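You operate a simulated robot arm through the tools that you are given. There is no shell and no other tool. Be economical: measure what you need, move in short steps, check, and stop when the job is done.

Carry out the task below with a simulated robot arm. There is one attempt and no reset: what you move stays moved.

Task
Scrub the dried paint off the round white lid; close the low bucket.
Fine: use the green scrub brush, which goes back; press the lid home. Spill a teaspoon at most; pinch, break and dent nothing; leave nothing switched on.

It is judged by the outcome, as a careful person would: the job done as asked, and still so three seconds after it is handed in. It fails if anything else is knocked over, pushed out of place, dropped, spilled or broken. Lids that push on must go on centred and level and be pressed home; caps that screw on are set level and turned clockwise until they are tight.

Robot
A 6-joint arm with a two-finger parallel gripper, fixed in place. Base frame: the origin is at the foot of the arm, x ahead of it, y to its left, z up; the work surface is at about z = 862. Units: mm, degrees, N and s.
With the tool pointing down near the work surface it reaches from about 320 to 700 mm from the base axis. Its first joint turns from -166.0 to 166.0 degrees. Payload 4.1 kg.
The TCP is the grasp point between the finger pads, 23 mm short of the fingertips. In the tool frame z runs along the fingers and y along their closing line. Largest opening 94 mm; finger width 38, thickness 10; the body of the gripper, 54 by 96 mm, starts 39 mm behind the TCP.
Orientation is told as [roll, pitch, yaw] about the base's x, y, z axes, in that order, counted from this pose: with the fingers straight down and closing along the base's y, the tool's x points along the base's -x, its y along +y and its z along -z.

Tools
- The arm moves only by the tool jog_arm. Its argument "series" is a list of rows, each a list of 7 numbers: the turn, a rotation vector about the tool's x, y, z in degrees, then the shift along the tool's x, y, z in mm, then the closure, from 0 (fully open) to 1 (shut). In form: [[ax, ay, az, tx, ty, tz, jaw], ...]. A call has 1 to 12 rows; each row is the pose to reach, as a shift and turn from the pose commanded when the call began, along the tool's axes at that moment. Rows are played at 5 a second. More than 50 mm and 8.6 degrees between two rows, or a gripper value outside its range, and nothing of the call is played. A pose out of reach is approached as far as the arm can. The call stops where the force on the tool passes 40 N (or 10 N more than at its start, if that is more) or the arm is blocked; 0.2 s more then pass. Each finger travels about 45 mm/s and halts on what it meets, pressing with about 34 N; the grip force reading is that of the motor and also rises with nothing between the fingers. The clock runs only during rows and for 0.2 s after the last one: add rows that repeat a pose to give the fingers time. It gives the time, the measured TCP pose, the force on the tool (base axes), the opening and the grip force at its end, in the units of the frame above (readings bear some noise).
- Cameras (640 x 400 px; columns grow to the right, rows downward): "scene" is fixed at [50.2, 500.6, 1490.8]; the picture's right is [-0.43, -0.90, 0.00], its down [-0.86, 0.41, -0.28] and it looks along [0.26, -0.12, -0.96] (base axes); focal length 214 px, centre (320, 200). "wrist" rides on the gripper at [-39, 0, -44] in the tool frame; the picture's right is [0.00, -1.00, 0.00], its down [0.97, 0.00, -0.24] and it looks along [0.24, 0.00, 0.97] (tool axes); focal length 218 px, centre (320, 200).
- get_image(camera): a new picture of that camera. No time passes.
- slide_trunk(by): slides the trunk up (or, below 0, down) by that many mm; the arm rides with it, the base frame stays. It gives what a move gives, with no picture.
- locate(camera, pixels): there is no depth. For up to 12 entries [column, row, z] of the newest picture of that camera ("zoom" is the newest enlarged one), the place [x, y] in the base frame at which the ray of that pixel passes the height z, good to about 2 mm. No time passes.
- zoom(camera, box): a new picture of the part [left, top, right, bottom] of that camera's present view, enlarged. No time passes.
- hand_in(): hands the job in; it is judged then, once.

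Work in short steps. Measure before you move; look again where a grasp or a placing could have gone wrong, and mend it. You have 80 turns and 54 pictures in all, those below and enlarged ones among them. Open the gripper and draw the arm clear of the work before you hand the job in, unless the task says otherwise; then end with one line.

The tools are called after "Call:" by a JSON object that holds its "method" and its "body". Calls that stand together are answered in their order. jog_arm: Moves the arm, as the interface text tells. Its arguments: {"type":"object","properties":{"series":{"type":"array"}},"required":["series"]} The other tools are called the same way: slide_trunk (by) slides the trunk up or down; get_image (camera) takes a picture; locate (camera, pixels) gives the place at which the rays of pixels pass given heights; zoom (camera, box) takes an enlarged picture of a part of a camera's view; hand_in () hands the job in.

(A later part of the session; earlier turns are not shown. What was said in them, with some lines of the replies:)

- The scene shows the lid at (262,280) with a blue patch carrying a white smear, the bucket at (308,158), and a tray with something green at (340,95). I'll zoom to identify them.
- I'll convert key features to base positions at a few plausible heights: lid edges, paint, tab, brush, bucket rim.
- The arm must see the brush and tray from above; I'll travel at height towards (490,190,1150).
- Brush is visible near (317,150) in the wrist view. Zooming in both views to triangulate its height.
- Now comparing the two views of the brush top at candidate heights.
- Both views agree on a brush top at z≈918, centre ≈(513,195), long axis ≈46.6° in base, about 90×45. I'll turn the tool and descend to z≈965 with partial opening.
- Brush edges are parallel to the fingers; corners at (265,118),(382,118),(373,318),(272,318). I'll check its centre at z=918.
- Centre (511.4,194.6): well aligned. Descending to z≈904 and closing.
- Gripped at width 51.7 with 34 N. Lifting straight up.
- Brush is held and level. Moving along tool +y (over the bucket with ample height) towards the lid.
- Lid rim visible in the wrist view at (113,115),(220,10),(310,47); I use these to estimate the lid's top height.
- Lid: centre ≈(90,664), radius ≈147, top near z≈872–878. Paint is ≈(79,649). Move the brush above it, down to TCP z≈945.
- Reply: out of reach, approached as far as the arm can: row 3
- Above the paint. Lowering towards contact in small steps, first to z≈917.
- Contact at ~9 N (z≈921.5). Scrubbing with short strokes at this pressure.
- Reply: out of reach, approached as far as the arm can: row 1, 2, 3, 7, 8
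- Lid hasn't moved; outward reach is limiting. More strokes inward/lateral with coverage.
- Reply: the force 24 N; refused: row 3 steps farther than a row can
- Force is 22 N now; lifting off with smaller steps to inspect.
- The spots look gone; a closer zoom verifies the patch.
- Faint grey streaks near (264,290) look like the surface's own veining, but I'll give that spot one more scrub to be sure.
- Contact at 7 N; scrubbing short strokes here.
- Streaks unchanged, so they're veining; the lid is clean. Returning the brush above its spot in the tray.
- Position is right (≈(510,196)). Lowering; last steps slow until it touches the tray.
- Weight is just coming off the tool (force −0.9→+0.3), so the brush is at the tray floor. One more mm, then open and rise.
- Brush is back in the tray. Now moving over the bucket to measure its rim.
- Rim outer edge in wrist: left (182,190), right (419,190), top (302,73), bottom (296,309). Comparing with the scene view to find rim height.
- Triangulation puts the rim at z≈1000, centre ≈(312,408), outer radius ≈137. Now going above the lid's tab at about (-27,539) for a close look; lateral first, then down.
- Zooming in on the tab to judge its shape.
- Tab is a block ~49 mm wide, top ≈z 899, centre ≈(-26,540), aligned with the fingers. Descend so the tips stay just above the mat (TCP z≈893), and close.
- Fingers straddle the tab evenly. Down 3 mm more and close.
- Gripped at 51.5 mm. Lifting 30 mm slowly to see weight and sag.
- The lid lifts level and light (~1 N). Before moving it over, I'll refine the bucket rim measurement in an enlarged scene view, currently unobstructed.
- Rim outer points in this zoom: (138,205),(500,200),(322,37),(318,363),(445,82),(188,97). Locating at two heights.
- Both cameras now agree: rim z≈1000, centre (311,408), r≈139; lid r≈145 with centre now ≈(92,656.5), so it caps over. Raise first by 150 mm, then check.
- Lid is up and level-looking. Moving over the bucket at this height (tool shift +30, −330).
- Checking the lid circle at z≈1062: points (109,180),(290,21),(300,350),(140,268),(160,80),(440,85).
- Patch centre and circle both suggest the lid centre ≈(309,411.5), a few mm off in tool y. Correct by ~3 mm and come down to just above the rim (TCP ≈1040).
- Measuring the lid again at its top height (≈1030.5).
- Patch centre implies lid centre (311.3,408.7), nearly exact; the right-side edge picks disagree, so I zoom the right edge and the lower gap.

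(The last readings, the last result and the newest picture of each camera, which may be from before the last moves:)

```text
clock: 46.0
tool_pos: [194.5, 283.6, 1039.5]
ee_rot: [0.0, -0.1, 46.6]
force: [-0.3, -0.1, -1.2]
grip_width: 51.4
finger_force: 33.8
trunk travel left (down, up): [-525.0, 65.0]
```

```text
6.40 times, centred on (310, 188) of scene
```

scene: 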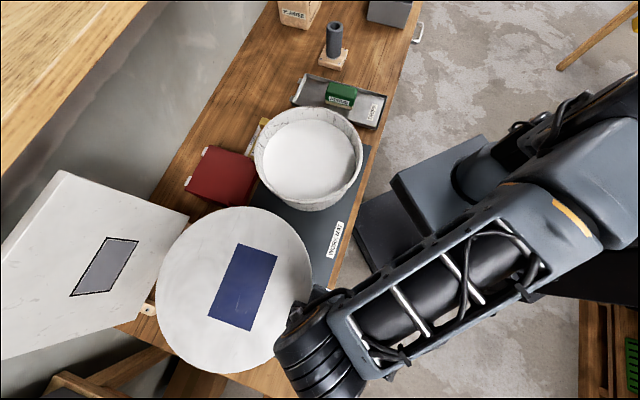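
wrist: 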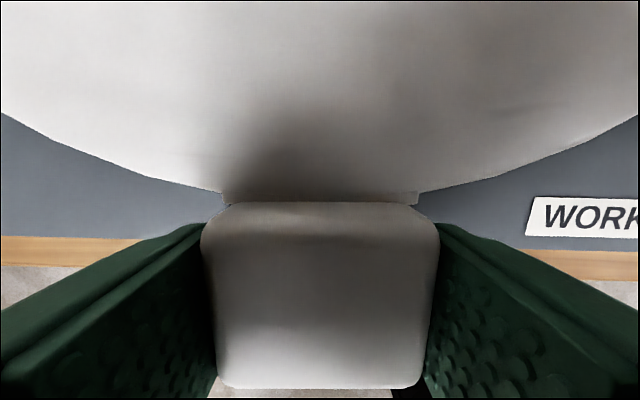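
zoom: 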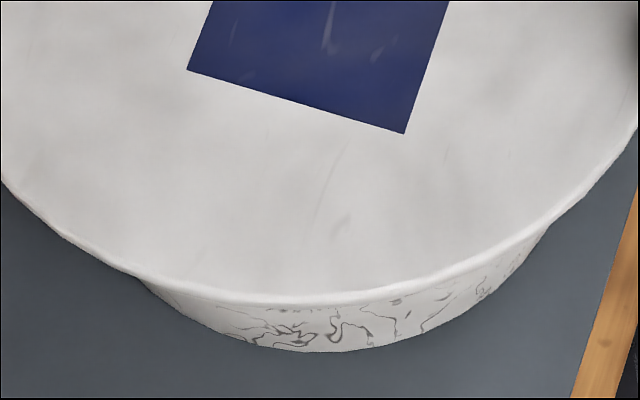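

Call:
{"method": "locate", "body": {"camera": "scene", "pixels": [[351, 111.75, 1030.5], [360, 122.7, 1030.5], [364.5, 132, 1030.5], [312, 96.3, 1030.5], [269.4, 193.5, 1030.5], [306.9, 203.2, 1030.5], [355.3, 182.5, 1030.5], [247.5, 148.9, 1030.5]]}}

```text
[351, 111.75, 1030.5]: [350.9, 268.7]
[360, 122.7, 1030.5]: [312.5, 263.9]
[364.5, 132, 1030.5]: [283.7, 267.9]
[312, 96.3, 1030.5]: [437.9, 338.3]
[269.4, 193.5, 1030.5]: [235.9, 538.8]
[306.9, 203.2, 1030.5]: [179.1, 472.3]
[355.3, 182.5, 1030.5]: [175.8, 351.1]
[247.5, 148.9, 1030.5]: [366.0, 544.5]
```

Refined lid centre ≈(310.8,409.2) vs bucket (311,407.7): nudge ~1.5 mm and lower slowly, watching force.

Call:
{"method": "jog_arm", "body": {"series": [[0, 0, 0, 0.9, -1.1, 0, 0.7], [0, 0, 0, 0.9, -1.1, 4, 0.7], [0, 0, 0, 0.9, -1.1, 8, 0.7], [0, 0, 0, 0.9, -1.1, 11, 0.7], [0, 0, 0, 0.9, -1.1, 13, 0.7], [0, 0, 0, 0.9, -1.1, 13, 0.7]]}}

```text
clock: 47.4
tool_pos: [192.6, 283.7, 1027.5]
ee_rot: [0.0, 0.0, 46.6]
force: [-0.1, 0.4, -1.2]
grip_width: 51.4
finger_force: 33.6
trunk travel left (down, up): [-525.0, 65.0]
```

Call:
{"method": "jog_arm", "body": {"series": [[0, 0, 0, 0, 0, 1.5, 0.7], [0, 0, 0, 0, 0, 3, 0.7], [0, 0, 0, 0, 0, 4.5, 0.7], [0, 0, 0, 0, 0, 6, 0.7], [0, 0, 0, 0, 0, 6, 0.7]]}}

Call:
{"method": "zoom", "body": {"camera": "scene", "box": [240, 90, 380, 215]}}

```text
clock: 48.6
tool_pos: [193.7, 283.0, 1023.1]
ee_rot: [0.1, -0.2, 46.6]
force: [-0.4, 3.4, 26.0]
grip_width: 52.0
finger_force: 34.2
trunk travel left (down, up): [-525.0, 65.0]
```

```text
3.20 times, centred on (310, 152) of scene
```

zoom: 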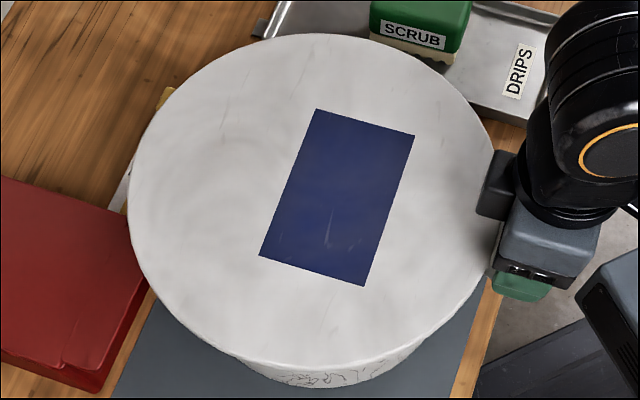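

Contact: 26 N at TCP z≈1023. Ease off 2 mm, and measure lid centre with the patch at z≈1014.

Call:
{"method": "jog_arm", "body": {"series": [[0, 0, 0, 0, 0, -1.5, 0.7], [0, 0, 0, 0, 0, -1.5, 0.7]]}}

Call:
{"method": "locate", "body": {"camera": "zoom", "pixels": [[317, 109, 1014], [414, 134, 1014], [364, 286, 1014], [259, 255, 1014], [126, 205, 1014], [315, 34, 1014], [155, 290, 1014], [235, 355, 1014]]}}

Call:
{"method": "zoom", "body": {"camera": "scene", "box": [260, 160, 360, 215]}}

```text
clock: 49.2
tool_pos: [193.7, 282.9, 1021.4]
ee_rot: [0.1, 0.0, 46.6]
force: [-1.1, 7.4, 5.2]
grip_width: 51.7
finger_force: 34.3
trunk travel left (down, up): [-525.0, 65.0]
```

```text
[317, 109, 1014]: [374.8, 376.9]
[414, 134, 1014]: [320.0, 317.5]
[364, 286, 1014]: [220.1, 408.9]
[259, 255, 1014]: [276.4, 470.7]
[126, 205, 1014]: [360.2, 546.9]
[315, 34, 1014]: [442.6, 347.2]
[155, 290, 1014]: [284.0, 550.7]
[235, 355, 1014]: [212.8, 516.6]
```

```text
6.40 times, centred on (310, 188) of scene
```

zoom: 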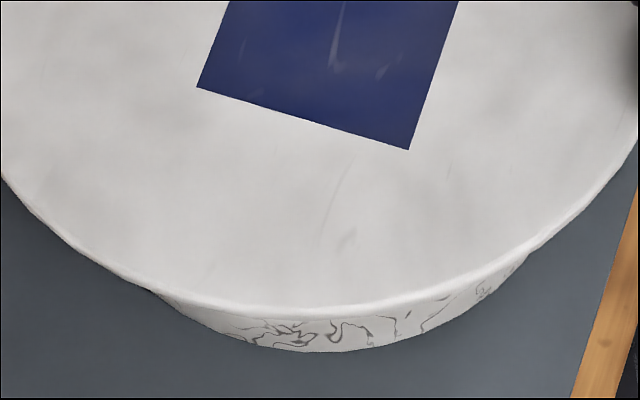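

Lid centre ≈(311.4,407.2), and a side force of +7.4 N in y says it's nudged ~1.5 mm too far −y. Undo that nudge, check force.

Call:
{"method": "jog_arm", "body": {"series": [[0, 0, 0, -0.6, 0.5, 0, 0.7], [0, 0, 0, -1.1, 1.0, 0, 0.7], [0, 0, 0, -1.1, 1.0, 0, 0.7]]}}

```text
clock: 50.0
tool_pos: [193.8, 284.0, 1022.6]
ee_rot: [-0.2, 0.2, 46.6]
force: [-0.3, -0.2, -2.0]
grip_width: 51.6
finger_force: 34.4
trunk travel left (down, up): [-525.0, 65.0]
```

Side force is gone. Lowering gently again.

Call:
{"method": "jog_arm", "body": {"series": [[0, 0, 0, 0, 0, 1, 0.7], [0, 0, 0, 0, 0, 2, 0.7], [0, 0, 0, 0, 0, 3, 0.7], [0, 0, 0, 0, 0, 3, 0.7]]}}

```text
clock: 51.0
tool_pos: [194.2, 284.3, 1020.9]
ee_rot: [0.0, -0.2, 46.6]
force: [1.0, -1.6, 23.3]
grip_width: 51.5
finger_force: 33.9
trunk travel left (down, up): [-525.0, 65.0]
```

It now rests on the rim without side load. Ease the pressure, open, and rise to inspect levelness.

Call:
{"method": "jog_arm", "body": {"series": [[0, 0, 0, 0, 0, 1, 0.7], [0, 0, 0, 0, 0, 1, 0.6], [0, 0, 0, 0, 0, 1, 0.4], [0, 0, 0, 0, 0, 1, 0.2], [0, 0, 0, 0, 0, 1, 0.15], [0, 0, 0, 0, 0, -15, 0.15], [0, 0, 0, 0, 0, -50, 0.15], [0, 0, 0, 0, 0, -95, 0.15]]}}

Call:
{"method": "get_image", "body": {"camera": "wrist"}}

Call:
{"method": "zoom", "body": {"camera": "scene", "box": [240, 90, 380, 215]}}

```text
clock: 52.8
tool_pos: [192.8, 286.8, 1113.9]
ee_rot: [0.0, 0.2, 46.5]
force: [-0.7, 0.6, 0.6]
grip_width: 80.2
finger_force: 0.1
trunk travel left (down, up): [-525.0, 65.0]
```

```text
15 pictures are left
```

wrist: 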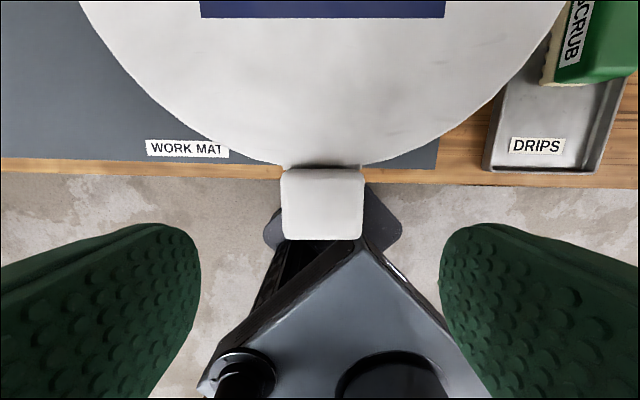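

```text
3.20 times, centred on (310, 152) of scene
```

zoom: 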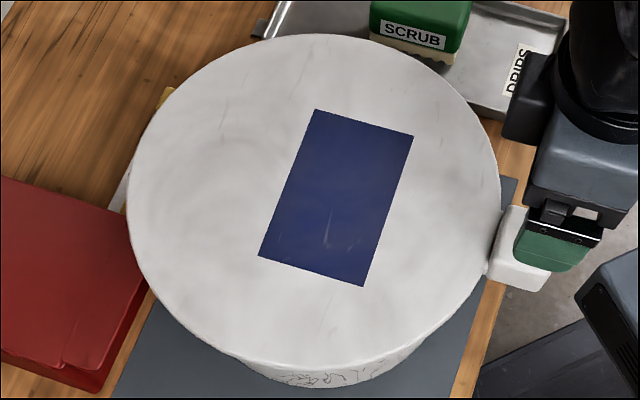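

Lid sits level and centred over the rim. Closing the fingers and moving over lid centre to press.

Call:
{"method": "jog_arm", "body": {"series": [[0, 0, 0, -40, 0, 0, 0.4], [0, 0, 0, -80, -1, 0, 0.6], [0, 0, 0, -120, -2, 0, 0.8], [0, 0, 0, -155, -3, 0, 1], [0, 0, 0, -169, -3, 15, 1], [0, 0, 0, -169, -3, 40, 1], [0, 0, 0, -169, -3, 60, 1], [0, 0, 0, -169, -3, 68, 1], [0, 0, 0, -169, -3, 68, 1]]}}

```text
clock: 54.8
tool_pos: [312.5, 404.3, 1046.0]
ee_rot: [0.0, 0.0, 46.6]
force: [0.1, -0.1, -0.2]
grip_width: 0.0
finger_force: 34.8
trunk travel left (down, up): [-525.0, 65.0]
```

Over the centre, not touching. Pressing down in 1.5–2 mm steps.

Call:
{"method": "jog_arm", "body": {"series": [[0, 0, 0, 0, 0, 4, 1], [0, 0, 0, 0, 0, 7, 1], [0, 0, 0, 0, 0, 9, 1], [0, 0, 0, 0, 0, 11, 1], [0, 0, 0, 0, 0, 13, 1], [0, 0, 0, 0, 0, 15, 1], [0, 0, 0, 0, 0, 17, 1], [0, 0, 0, 0, 0, 19, 1], [0, 0, 0, 0, 0, 21, 1], [0, 0, 0, 0, 0, 23, 1]]}}

```text
clock: 56.3
tool_pos: [312.4, 406.7, 1037.2]
ee_rot: [0.1, -0.8, 46.6]
force: [-1.1, -1.4, 14.3]
grip_width: 0.0
finger_force: 34.4
trunk travel left (down, up): [-525.0, 65.0]
stopped in row 7: the force on the tool passed its limit (the readings are from after the stop); the commanded pose is now the measured one
```

It hit 40 N at tip z≈1014, now 14 N. Press again to see whether it moved down.

Call:
{"method": "jog_arm", "body": {"series": [[0, 0, 0, 0, 0, 1, 1], [0, 0, 0, 0, 0, 2, 1], [0, 0, 0, 0, 0, 3, 1], [0, 0, 0, 0, 0, 4, 1], [0, 0, 0, 0, 0, 5, 1], [0, 0, 0, 0, 0, 6, 1]]}}

Call:
{"method": "zoom", "body": {"camera": "scene", "box": [240, 90, 380, 215]}}

```text
clock: 57.0
tool_pos: [313.9, 407.1, 1037.2]
ee_rot: [0.1, -1.1, 46.7]
force: [-1.6, -5.5, 15.4]
grip_width: 0.0
finger_force: 34.0
trunk travel left (down, up): [-525.0, 65.0]
stopped in row 3: the force on the tool passed its limit (the readings are from after the stop); the commanded pose is now the measured one
```

```text
3.20 times, centred on (310, 152) of scene
```

zoom: 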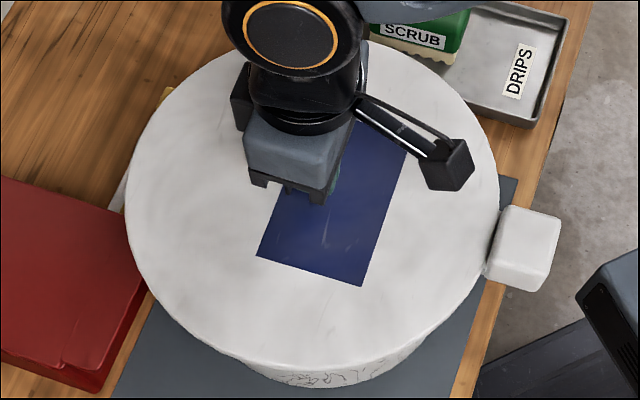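

No movement yet at ~40 N. I'll hold a steadier load (start ~35 N) to be able to press harder.

Call:
{"method": "jog_arm", "body": {"series": [[0, 0, 0, 0, 0, 0.7, 1], [0, 0, 0, 0, 0, 1.4, 1], [0, 0, 0, 0, 0, 1.8, 1], [0, 0, 0, 0, 0, 1.8, 1], [0, 0, 0, 0, 0, 1.8, 1]]}}

```text
clock: 58.2
tool_pos: [314.9, 409.0, 1037.4]
ee_rot: [0.3, -1.6, 46.7]
force: [-2.7, -6.1, 17.2]
grip_width: 0.1
finger_force: 34.2
trunk travel left (down, up): [-525.0, 65.0]
stopped in row 5: the force on the tool passed its limit (the readings are from after the stop); the commanded pose is now the measured one
```

Fingertip is tilting slightly under load without lid motion. Retreat, re-level, then press over the rim in turn, starting at the +tool-y side.

Call:
{"method": "jog_arm", "body": {"series": [[0, 0, 0, 0, 0, -12, 1], [-1, 1.3, 0, 2, 0, -25, 1], [-1, 1.3, 0, 2, 40, -25, 1], [-1, 1.3, 0, 2, 85, -25, 1], [-1, 1.3, 0, 2, 126, -25, 1], [-1, 1.3, 0, 2, 126, -25, 1]]}}

Call:
{"method": "zoom", "body": {"camera": "scene", "box": [260, 160, 360, 215]}}

```text
clock: 59.6
tool_pos: [220.2, 495.7, 1059.6]
ee_rot: [1.3, 0.0, 46.5]
force: [0.9, 1.0, 0.4]
grip_width: 0.1
finger_force: 34.9
trunk travel left (down, up): [-525.0, 65.0]
```

```text
6.40 times, centred on (310, 188) of scene
```

zoom: 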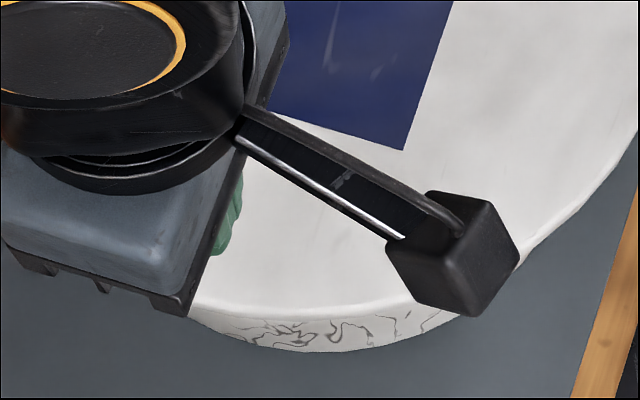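

Level the residual 1.3° roll and press here over the rim.

Call:
{"method": "jog_arm", "body": {"series": [[0.89, 0.95, 0, 0, 0, 5, 1], [0.89, 0.95, 0, 0, 0, 12, 1], [0.89, 0.95, 0, 0, 0, 18, 1], [0.89, 0.95, 0, 0, 0, 21, 1], [0.89, 0.95, 0, 0, 0, 23, 1], [0.89, 0.95, 0, 0, 0, 25, 1], [0.89, 0.95, 0, 0, 0, 27, 1], [0.89, 0.95, 0, 0, 0, 29, 1], [0.89, 0.95, 0, 0, 0, 31, 1], [0.89, 0.95, 0, 0, 0, 33, 1], [0.89, 0.95, 0, 0, 0, 35, 1]]}}

```text
clock: 61.5
tool_pos: [221.8, 495.4, 1037.2]
ee_rot: [0.7, 0.2, 46.7]
force: [-1.7, -1.4, 14.7]
grip_width: 0.0
finger_force: 34.1
trunk travel left (down, up): [-525.0, 65.0]
stopped in row 9: the force on the tool passed its limit (the readings are from after the stop); the commanded pose is now the measured one
```

Same height (tip ≈1014) here. Test the opposite rim side to judge level and press there too.

Call:
{"method": "jog_arm", "body": {"series": [[0, 0, 0, 0, 0, -15, 1], [0.5, 0.5, 0, 0, -45, -20, 1], [0.5, 0.5, 0, 0, -92, -20, 1], [0.5, 0.5, 0, 0, -140, -20, 1], [0.5, 0.5, 0, 0, -188, -20, 1], [0.5, 0.5, 0, 0, -230, -20, 1], [0.5, 0.5, 0, 0, -252, -14, 1], [0.5, 0.5, 0, 0, -252, -6, 1], [0.5, 0.5, 0, 0, -252, 0, 1], [0.5, 0.5, 0, 0, -252, 3, 1], [0.5, 0.5, 0, 0, -252, 6, 1], [0.5, 0.5, 0, 0, -252, 9, 1]]}}

```text
clock: 63.7
tool_pos: [404.7, 324.1, 1038.4]
ee_rot: [-0.2, 0.0, 46.7]
force: [0.1, 0.9, 16.1]
grip_width: 0.0
finger_force: 34.0
trunk travel left (down, up): [-525.0, 65.0]
stopped in row 11: the force on the tool passed its limit (the readings are from after the stop); the commanded pose is now the measured one
```

Here tip ≈1015.4, about level. Next the far side (opposite the tab).

Call:
{"method": "jog_arm", "body": {"series": [[0, 0, 0, 0, 0, -15, 1], [0, 0, 0, -32, 32, -20, 1], [0, 0, 0, -64, 64, -20, 1], [0, 0, 0, -96, 96, -20, 1], [0, 0, 0, -122, 126, -20, 1], [0, 0, 0, -122, 126, -12, 1], [0, 0, 0, -122, 126, -5, 1], [0, 0, 0, -122, 126, -1, 1], [0, 0, 0, -122, 126, 2, 1], [0, 0, 0, -122, 126, 5, 1], [0, 0, 0, -122, 126, 8, 1], [0, 0, 0, -122, 126, 11, 1]]}}

```text
clock: 65.9
tool_pos: [397.9, 500.7, 1037.2]
ee_rot: [0.2, -0.7, 46.7]
force: [-1.7, -2.8, 12.6]
grip_width: 0.0
finger_force: 34.1
trunk travel left (down, up): [-525.0, 65.0]
stopped in row 10: the force on the tool passed its limit (the readings are from after the stop); the commanded pose is now the measured one
```

Same height. Now the tab side at ≈(223,315), then lift away.

Call:
{"method": "jog_arm", "body": {"series": [[0, 0, 0, 0, 0, -15, 1], [-0.6, 0.4, 0, 45, 0, -20, 1], [-0.6, 0.4, 0, 93, 0, -20, 1], [-0.6, 0.4, 0, 141, 0, -20, 1], [-0.6, 0.4, 0, 189, 0, -20, 1], [-0.6, 0.4, 0, 238, 0, -20, 1], [-0.6, 0.4, 0, 246, 0, -10, 1], [-0.6, 0.4, 0, 246, 0, -3, 1], [-0.6, 0.4, 0, 246, 0, 1, 1], [-0.6, 0.4, 0, 246, 0, 4, 1], [-0.6, 0.4, 0, 246, 0, 7, 1], [-0.6, 0.4, 0, 246, 0, 10, 1]]}}

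```text
clock: 68.0
tool_pos: [229.7, 322.3, 1037.9]
ee_rot: [0.9, -0.7, 46.6]
force: [-4.8, -8.2, 19.5]
grip_width: 0.0
finger_force: 34.2
trunk travel left (down, up): [-525.0, 65.0]
stopped in row 10: the force on the tool passed its limit (the readings are from after the stop); the commanded pose is now the measured one
```

All five presses end at tip z≈1014.4 → lid is level. To verify it's fully home I'll view the rim from the side, tilting the wrist camera toward the bucket from the lid's old side.

Call:
{"method": "jog_arm", "body": {"series": [[0, 0, 0, 0, 0, -30, 1], [0, 0, 0, -8, 25, -60, 1], [0, 0, 0, -16, 62, -80, 1], [7, 0, 0, -24, 102, -80, 1], [15, 0, 0, -32, 142, -80, 1], [23, 0, 0, -40, 182, -75, 1], [31, 0, 0, -48, 217, -65, 1], [39, 0, 0, -54, 247, -55, 1], [47, 0, 0, -58, 267, -45, 1], [54, 0, 0, -58, 280, -35, 1], [54, 0, 0, -58, 280, -35, 1]]}}

Call:
{"method": "get_image", "body": {"camera": "wrist"}}

```text
clock: 70.4
tool_pos: [80.2, 518.2, 1058.3]
ee_rot: [-53.2, -0.6, 46.8]
force: [-0.7, 0.0, 0.6]
grip_width: 0.2
finger_force: 34.0
out of reach, approached as far as the arm can: row 9, 10, 11
trunk travel left (down, up): [-525.0, 65.0]
```

```text
11 pictures are left
```

wrist: 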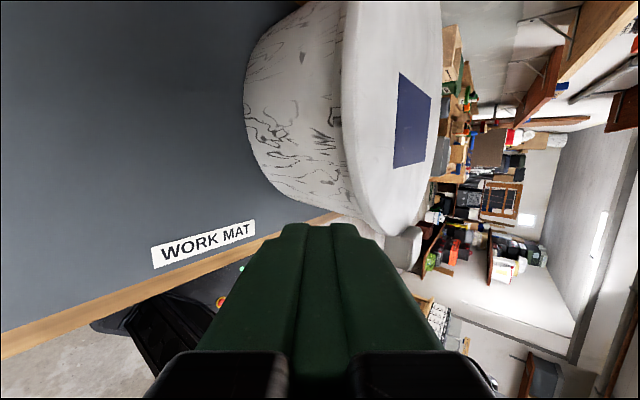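

Good side view. Zooming on the lid edge around (350,130).

Call:
{"method": "zoom", "body": {"camera": "wrist", "box": [240, 0, 450, 240]}}

Call:
{"method": "zoom", "body": {"camera": "wrist", "box": [300, 60, 400, 160]}}

```text
1.67 times, centred on (345, 120) of wrist
```

zoom: 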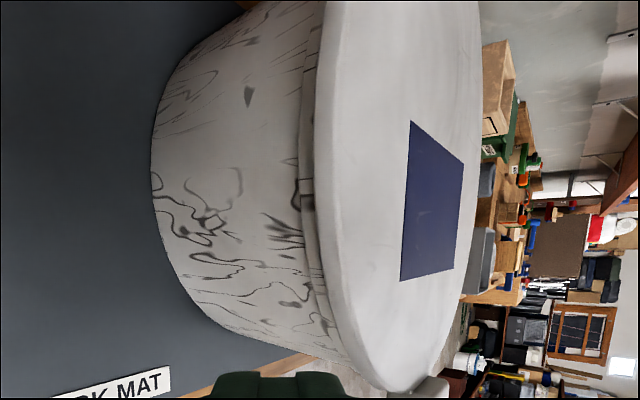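

```text
4.00 times, centred on (350, 110) of wrist
```

zoom: 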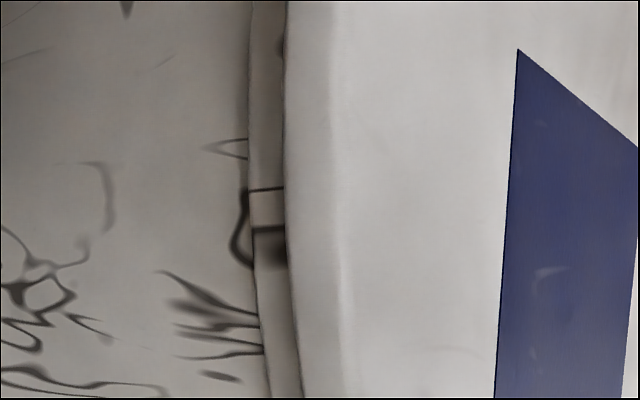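

A textured rim band is visible between bucket wall and lid skirt. Locating the skirt's lower edge and the band's lower edge at several heights to see how far the lid is on.

Call:
{"method": "locate", "body": {"camera": "wrist", "pixels": [[353.75, 110, 1015], [353.75, 110, 1010], [341.3, 110, 1000], [341.3, 110, 995], [341.3, 110, 990], [332.5, 110, 990], [332.5, 110, 985], [332.5, 110, 980], [332.5, 110, 975], [244, 90, 865]]}}

```text
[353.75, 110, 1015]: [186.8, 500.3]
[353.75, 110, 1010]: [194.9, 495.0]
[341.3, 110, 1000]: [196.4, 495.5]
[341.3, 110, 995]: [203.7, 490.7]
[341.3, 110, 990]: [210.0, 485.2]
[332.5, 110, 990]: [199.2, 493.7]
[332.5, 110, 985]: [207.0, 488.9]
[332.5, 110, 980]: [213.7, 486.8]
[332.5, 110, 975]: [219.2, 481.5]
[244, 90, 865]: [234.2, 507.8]
```

Skirt edge ≈z 1000 (the rim's top), while from the grip heights the lid's lowest part is ≈994, so part of it sits inside the rim. A closer look for any gap under the flange.

Call:
{"method": "zoom", "body": {"camera": "wrist", "box": [325, 130, 385, 190]}}

Call:
{"method": "zoom", "body": {"camera": "wrist", "box": [315, 0, 375, 60]}}

```text
6.67 times, centred on (355, 160) of wrist
```

zoom: 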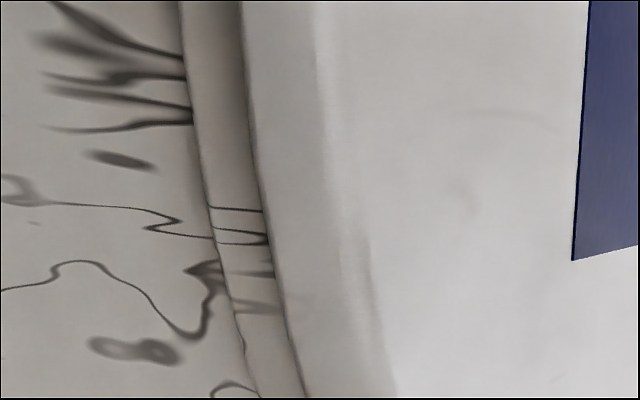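

```text
6.67 times, centred on (345, 30) of wrist
```

zoom: 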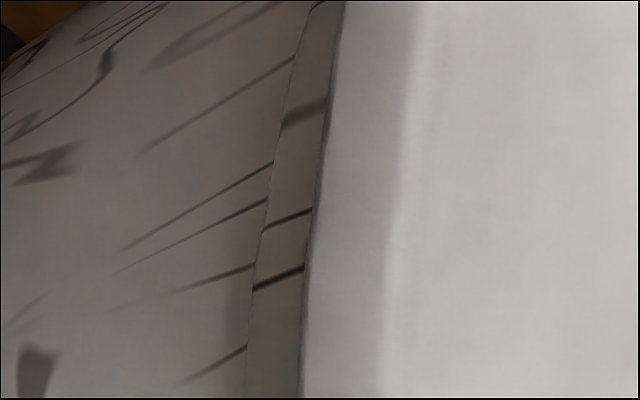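

The band is the bucket's own rim bead, contacting the skirt evenly. To confirm the lid is really engaged, I'll go back to level, regrip the tab and test gently sideways and upward. First untilt and rise.

Call:
{"method": "jog_arm", "body": {"series": [[-8, 0, 0, 0, -6, -5, 1], [-16, 0, 0, 0, -12, -9, 1], [-24, 0, 0, 0, -18, -14, 1], [-32, 0, 0, 0, -24, -18, 1], [-40, 0, 0, 0, -30, -23, 1], [-47.5, 0, 0, 0, -36, -27, 0.7], [-53.2, 0, 0, 0, -41.7, -31.2, 0.5], [-53.2, 0, 0, 0, -41.7, -31.2, 0.15]]}}

```text
clock: 72.2
tool_pos: [82.4, 518.8, 1111.0]
ee_rot: [0.3, -0.5, 46.7]
force: [-0.2, 0.5, 0.6]
grip_width: 66.5
finger_force: 0.0
trunk travel left (down, up): [-525.0, 65.0]
```

Level again. Moving above the tab.

Call:
{"method": "jog_arm", "body": {"series": [[-0.16, 0.56, 0, 16, -42, 0, 0.15], [-0.16, 0.56, 0, 32, -84, 0, 0.15], [-0.16, 0.56, 0, 48, -126, 0, 0.15], [-0.16, 0.56, 0, 64, -168, 0, 0.15], [-0.16, 0.56, 0, 80, -210, 0, 0.15], [-0.16, 0.56, 0, 94, -242, 0, 0.15], [-0.16, 0.56, 0, 94, -242, 40, 0.15], [-0.16, 0.56, 0, 94, -242, 40, 0.15]]}}

Call:
{"method": "get_image", "body": {"camera": "wrist"}}

```text
clock: 74.0
tool_pos: [193.3, 283.6, 1069.3]
ee_rot: [0.1, 0.0, 46.6]
force: [0.3, -0.2, -0.2]
grip_width: 80.0
finger_force: 0.0
trunk travel left (down, up): [-525.0, 65.0]
```

```text
6 pictures are left
```

wrist: 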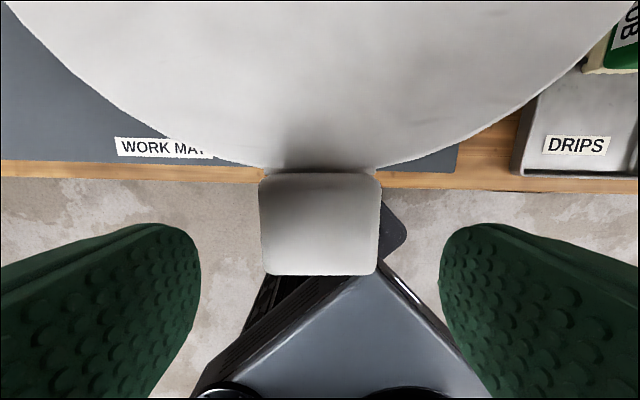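

Tab is centred between the fingers. Descend to z≈1022 and grip.

Call:
{"method": "jog_arm", "body": {"series": [[0, 0, 0, 0, 0, 20, 0.15], [0, 0, 0, 0, 0, 38, 0.15], [0, 0, 0, 0, 0, 47, 0.15], [0, 0, 0, 0, 0, 47, 0.3], [0, 0, 0, 0, 0, 47, 0.45], [0, 0, 0, 0, 0, 47, 0.6], [0, 0, 0, 0, 0, 47, 0.7], [0, 0, 0, 0, 0, 47, 0.7]]}}

Call:
{"method": "jog_arm", "body": {"series": [[0, 0, 0, 1, 0, 0, 0.7], [0, 0, 0, 2, 0, 0, 0.7], [0, 0, 0, 2, 0, 0, 0.7]]}}

```text
clock: 75.8
tool_pos: [192.5, 283.9, 1022.2]
ee_rot: [0.2, 0.1, 46.8]
force: [-0.2, 0.3, -0.4]
grip_width: 51.8
finger_force: 34.4
trunk travel left (down, up): [-525.0, 65.0]
```

```text
clock: 76.6
tool_pos: [191.8, 283.8, 1021.0]
ee_rot: [0.2, 0.0, 46.6]
force: [1.4, 0.7, 2.6]
grip_width: 51.4
finger_force: 33.7
trunk travel left (down, up): [-525.0, 65.0]
```

A 2 mm pull outward gave just 1.5 N. Test 2 mm further, then back.

Call:
{"method": "jog_arm", "body": {"series": [[0, 0, 0, 1, 0, 0, 0.7], [0, 0, 0, 2, 0, 0, 0.7], [0, 0, 0, 2, 0, 0, 0.7]]}}

```text
clock: 77.4
tool_pos: [190.0, 281.8, 1022.6]
ee_rot: [0.3, 0.1, 46.7]
force: [1.4, 3.6, 5.3]
grip_width: 51.6
finger_force: 34.1
trunk travel left (down, up): [-525.0, 65.0]
```

Call:
{"method": "jog_arm", "body": {"series": [[0, 0, 0, -2, 0, 0, 0.7], [0, 0, 0, -4, 0, 0, 0.7], [0, 0, 0, -4, 0, 0, 0.7]]}}

Call:
{"method": "jog_arm", "body": {"series": [[0, 0, 0, -1.5, 0, 0, 0.7], [0, 0, 0, -3, 0, 0, 0.7], [0, 0, 0, -3, 0, 0, 0.7]]}}

```text
clock: 78.2
tool_pos: [193.3, 283.3, 1022.3]
ee_rot: [0.1, 0.0, 46.7]
force: [-1.9, -1.7, 4.9]
grip_width: 51.5
finger_force: 34.2
trunk travel left (down, up): [-525.0, 65.0]
```

```text
clock: 79.0
tool_pos: [192.1, 283.0, 1021.3]
ee_rot: [0.3, 0.2, 46.8]
force: [-15.0, -15.2, 6.2]
grip_width: 51.6
finger_force: 34.0
trunk travel left (down, up): [-525.0, 65.0]
```

Inward push is blocked (21 N) while outward it slides freely: so the lid is engaged but sits toward one side of its play. Find the outward limit.

Call:
{"method": "jog_arm", "body": {"series": [[0, 0, 0, 2, 0, 0, 0.7], [0, 0, 0, 4, 0, 0, 0.7], [0, 0, 0, 6, 0, 0, 0.7], [0, 0, 0, 8, 0, 0, 0.7], [0, 0, 0, 8, 0, 0, 0.7]]}}

Call:
{"method": "jog_arm", "body": {"series": [[0, 0, 0, 1, 0, 0, 0.7], [0, 0, 0, 2, 0, 0, 0.7], [0, 0, 0, 2, 0, 0, 0.7]]}}

```text
clock: 80.2
tool_pos: [190.0, 281.5, 1022.5]
ee_rot: [0.2, -0.2, 46.5]
force: [4.8, 2.5, 0.6]
grip_width: 51.7
finger_force: 34.0
trunk travel left (down, up): [-525.0, 65.0]
```

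```text
clock: 81.0
tool_pos: [189.4, 279.6, 1021.6]
ee_rot: [0.3, 0.0, 46.6]
force: [15.3, 10.8, 3.8]
grip_width: 51.5
finger_force: 34.5
trunk travel left (down, up): [-525.0, 65.0]
```

Limits: inward block ≈0, outward block ≈+4.4 mm, so the lid is captured with ±2.2 mm play. Move to the middle, and probe the sideways play too.

Call:
{"method": "jog_arm", "body": {"series": [[0, 0, 0, -2.4, 0, 0, 0.7], [0, 0, 0, -4.8, 0, 0, 0.7], [0, 0, 0, -4.8, 2, 0, 0.7], [0, 0, 0, -4.8, 4, 0, 0.7], [0, 0, 0, -4.8, 4, 0, 0.7]]}}

Call:
{"method": "jog_arm", "body": {"series": [[0, 0, 0, 0, -2, 0, 0.7], [0, 0, 0, 0, -4, 0, 0.7], [0, 0, 0, 0, -6, 0, 0.7], [0, 0, 0, 0, -8, 0, 0.7], [0, 0, 0, 0, -8, 0, 0.7]]}}

```text
clock: 82.2
tool_pos: [188.7, 284.9, 1022.5]
ee_rot: [0.3, 0.0, 46.5]
force: [5.8, -12.4, 11.3]
grip_width: 51.7
finger_force: 34.1
trunk travel left (down, up): [-525.0, 65.0]
```

```text
clock: 83.4
tool_pos: [192.8, 280.0, 1021.8]
ee_rot: [0.2, 0.0, 46.8]
force: [-6.6, 3.5, 3.6]
grip_width: 51.5
finger_force: 34.1
trunk travel left (down, up): [-525.0, 65.0]
```

Sideways play is about −3…+2.2, so centre ≈−0.4. Set it there, release and rise.

Call:
{"method": "jog_arm", "body": {"series": [[0, 0, 0, 0, 2, 0, 0.7], [0, 0, 0, 0, 3.6, 0, 0.7], [0, 0, 0, 0, 3.6, 0, 0.7], [0, 0, 0, 0, 3.6, 0, 0.5], [0, 0, 0, 0, 3.6, 0, 0.3], [0, 0, 0, 0, 3.6, 0, 0.15], [0, 0, 0, 0, 3.6, 0, 0.15], [0, 0, 0, 0, 3.6, -20, 0.15], [0, 0, 0, 0, 3.6, -55, 0.15]]}}

```text
clock: 85.4
tool_pos: [192.1, 282.0, 1076.7]
ee_rot: [0.1, -0.1, 46.7]
force: [-0.1, -0.1, 0.9]
grip_width: 80.1
finger_force: 0.0
trunk travel left (down, up): [-525.0, 65.0]
```

Now close and press at the lid's centre again.

Call:
{"method": "jog_arm", "body": {"series": [[0, 0, 0, -30, -1, -10, 0.4], [0, 0, 0, -70, -2, -10, 0.6], [0, 0, 0, -110, -3, -10, 0.8], [0, 0, 0, -150, -3, -5, 1], [0, 0, 0, -170, -3, 10, 1], [0, 0, 0, -170, -3, 25, 1], [0, 0, 0, -170, -3, 32, 1], [0, 0, 0, -170, -3, 32, 1]]}}

Call:
{"method": "jog_arm", "body": {"series": [[0, 0, 0, 0, 0, 3, 1], [0, 0, 0, 0, 0, 5, 1], [0, 0, 0, 0, 0, 7, 1], [0, 0, 0, 0, 0, 9, 1], [0, 0, 0, 0, 0, 11, 1], [0, 0, 0, 0, 0, 13, 1], [0, 0, 0, 0, 0, 15, 1], [0, 0, 0, 0, 0, 17, 1], [0, 0, 0, 0, 0, 19, 1], [0, 0, 0, 0, 0, 21, 1]]}}

```text
clock: 87.2
tool_pos: [310.1, 403.2, 1043.9]
ee_rot: [0.3, 0.0, 46.6]
force: [1.0, 0.3, -0.4]
grip_width: 0.0
finger_force: 34.0
trunk travel left (down, up): [-525.0, 65.0]
```

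```text
clock: 88.7
tool_pos: [312.1, 405.4, 1036.8]
ee_rot: [0.4, -0.7, 46.6]
force: [-0.3, -2.0, 13.3]
grip_width: 0.0
finger_force: 35.0
trunk travel left (down, up): [-525.0, 65.0]
stopped in row 7: the force on the tool passed its limit (the readings are from after the stop); the commanded pose is now the measured one
```

Hard stop at the same height with the lid centred: it is home. Lift off, open, and draw clear.

Call:
{"method": "jog_arm", "body": {"series": [[0, 0, 0, 0, 0, -20, 1], [0, 0, 0, 0, 0, -60, 0.8], [0, 0, 0, 20, 0, -105, 0.5], [0, 0, 0, 55, 10, -135, 0.2], [0, 0, 0, 95, 20, -160, 0], [0, 0, 0, 135, 30, -180, 0], [0, 0, 0, 165, 60, -190, 0]]}}

Call:
{"method": "get_image", "body": {"camera": "scene"}}

Call:
{"method": "zoom", "body": {"camera": "scene", "box": [240, 60, 400, 215]}}

```text
clock: 90.3
tool_pos: [150.1, 323.9, 1222.7]
ee_rot: [0.3, -0.5, 46.6]
force: [-0.4, 0.4, 0.0]
grip_width: 94.0
finger_force: 0.0
trunk travel left (down, up): [-525.0, 65.0]
```

```text
5 pictures are left
```

scene: 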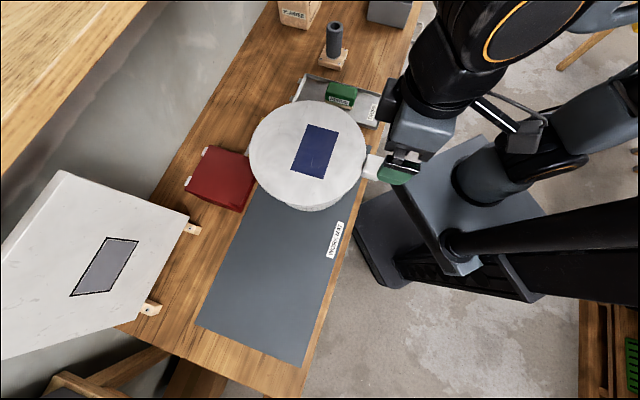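

```text
2.58 times, centred on (320, 138) of scene
```

zoom: 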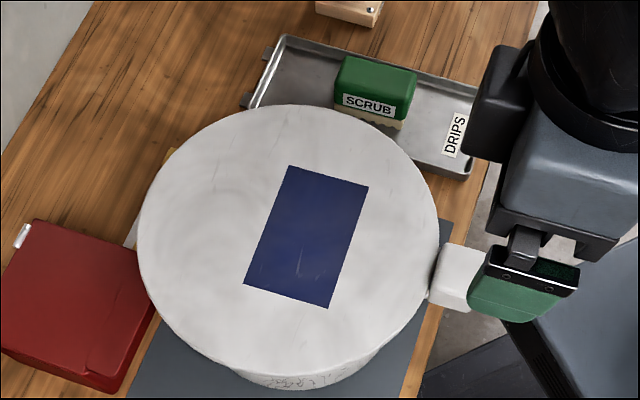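

The lid is clean, level and centred on the bucket, the brush is back in its tray, and the arm is clear with its gripper open. Nothing else has shifted, so I'm handing in.

Call:
{"method": "hand_in", "body": {}}

```text
The job is handed in.
```

I scrubbed the paint off the lid and put the green brush back in its tray. The lid is on the bucket, centred and level, and pressed down with about 40 N at its centre and four points around the edge until it stopped moving. I judged it fully home from that hard stop and a side view, as I could not see inside the rim. I saw no spills and nothing else moved.
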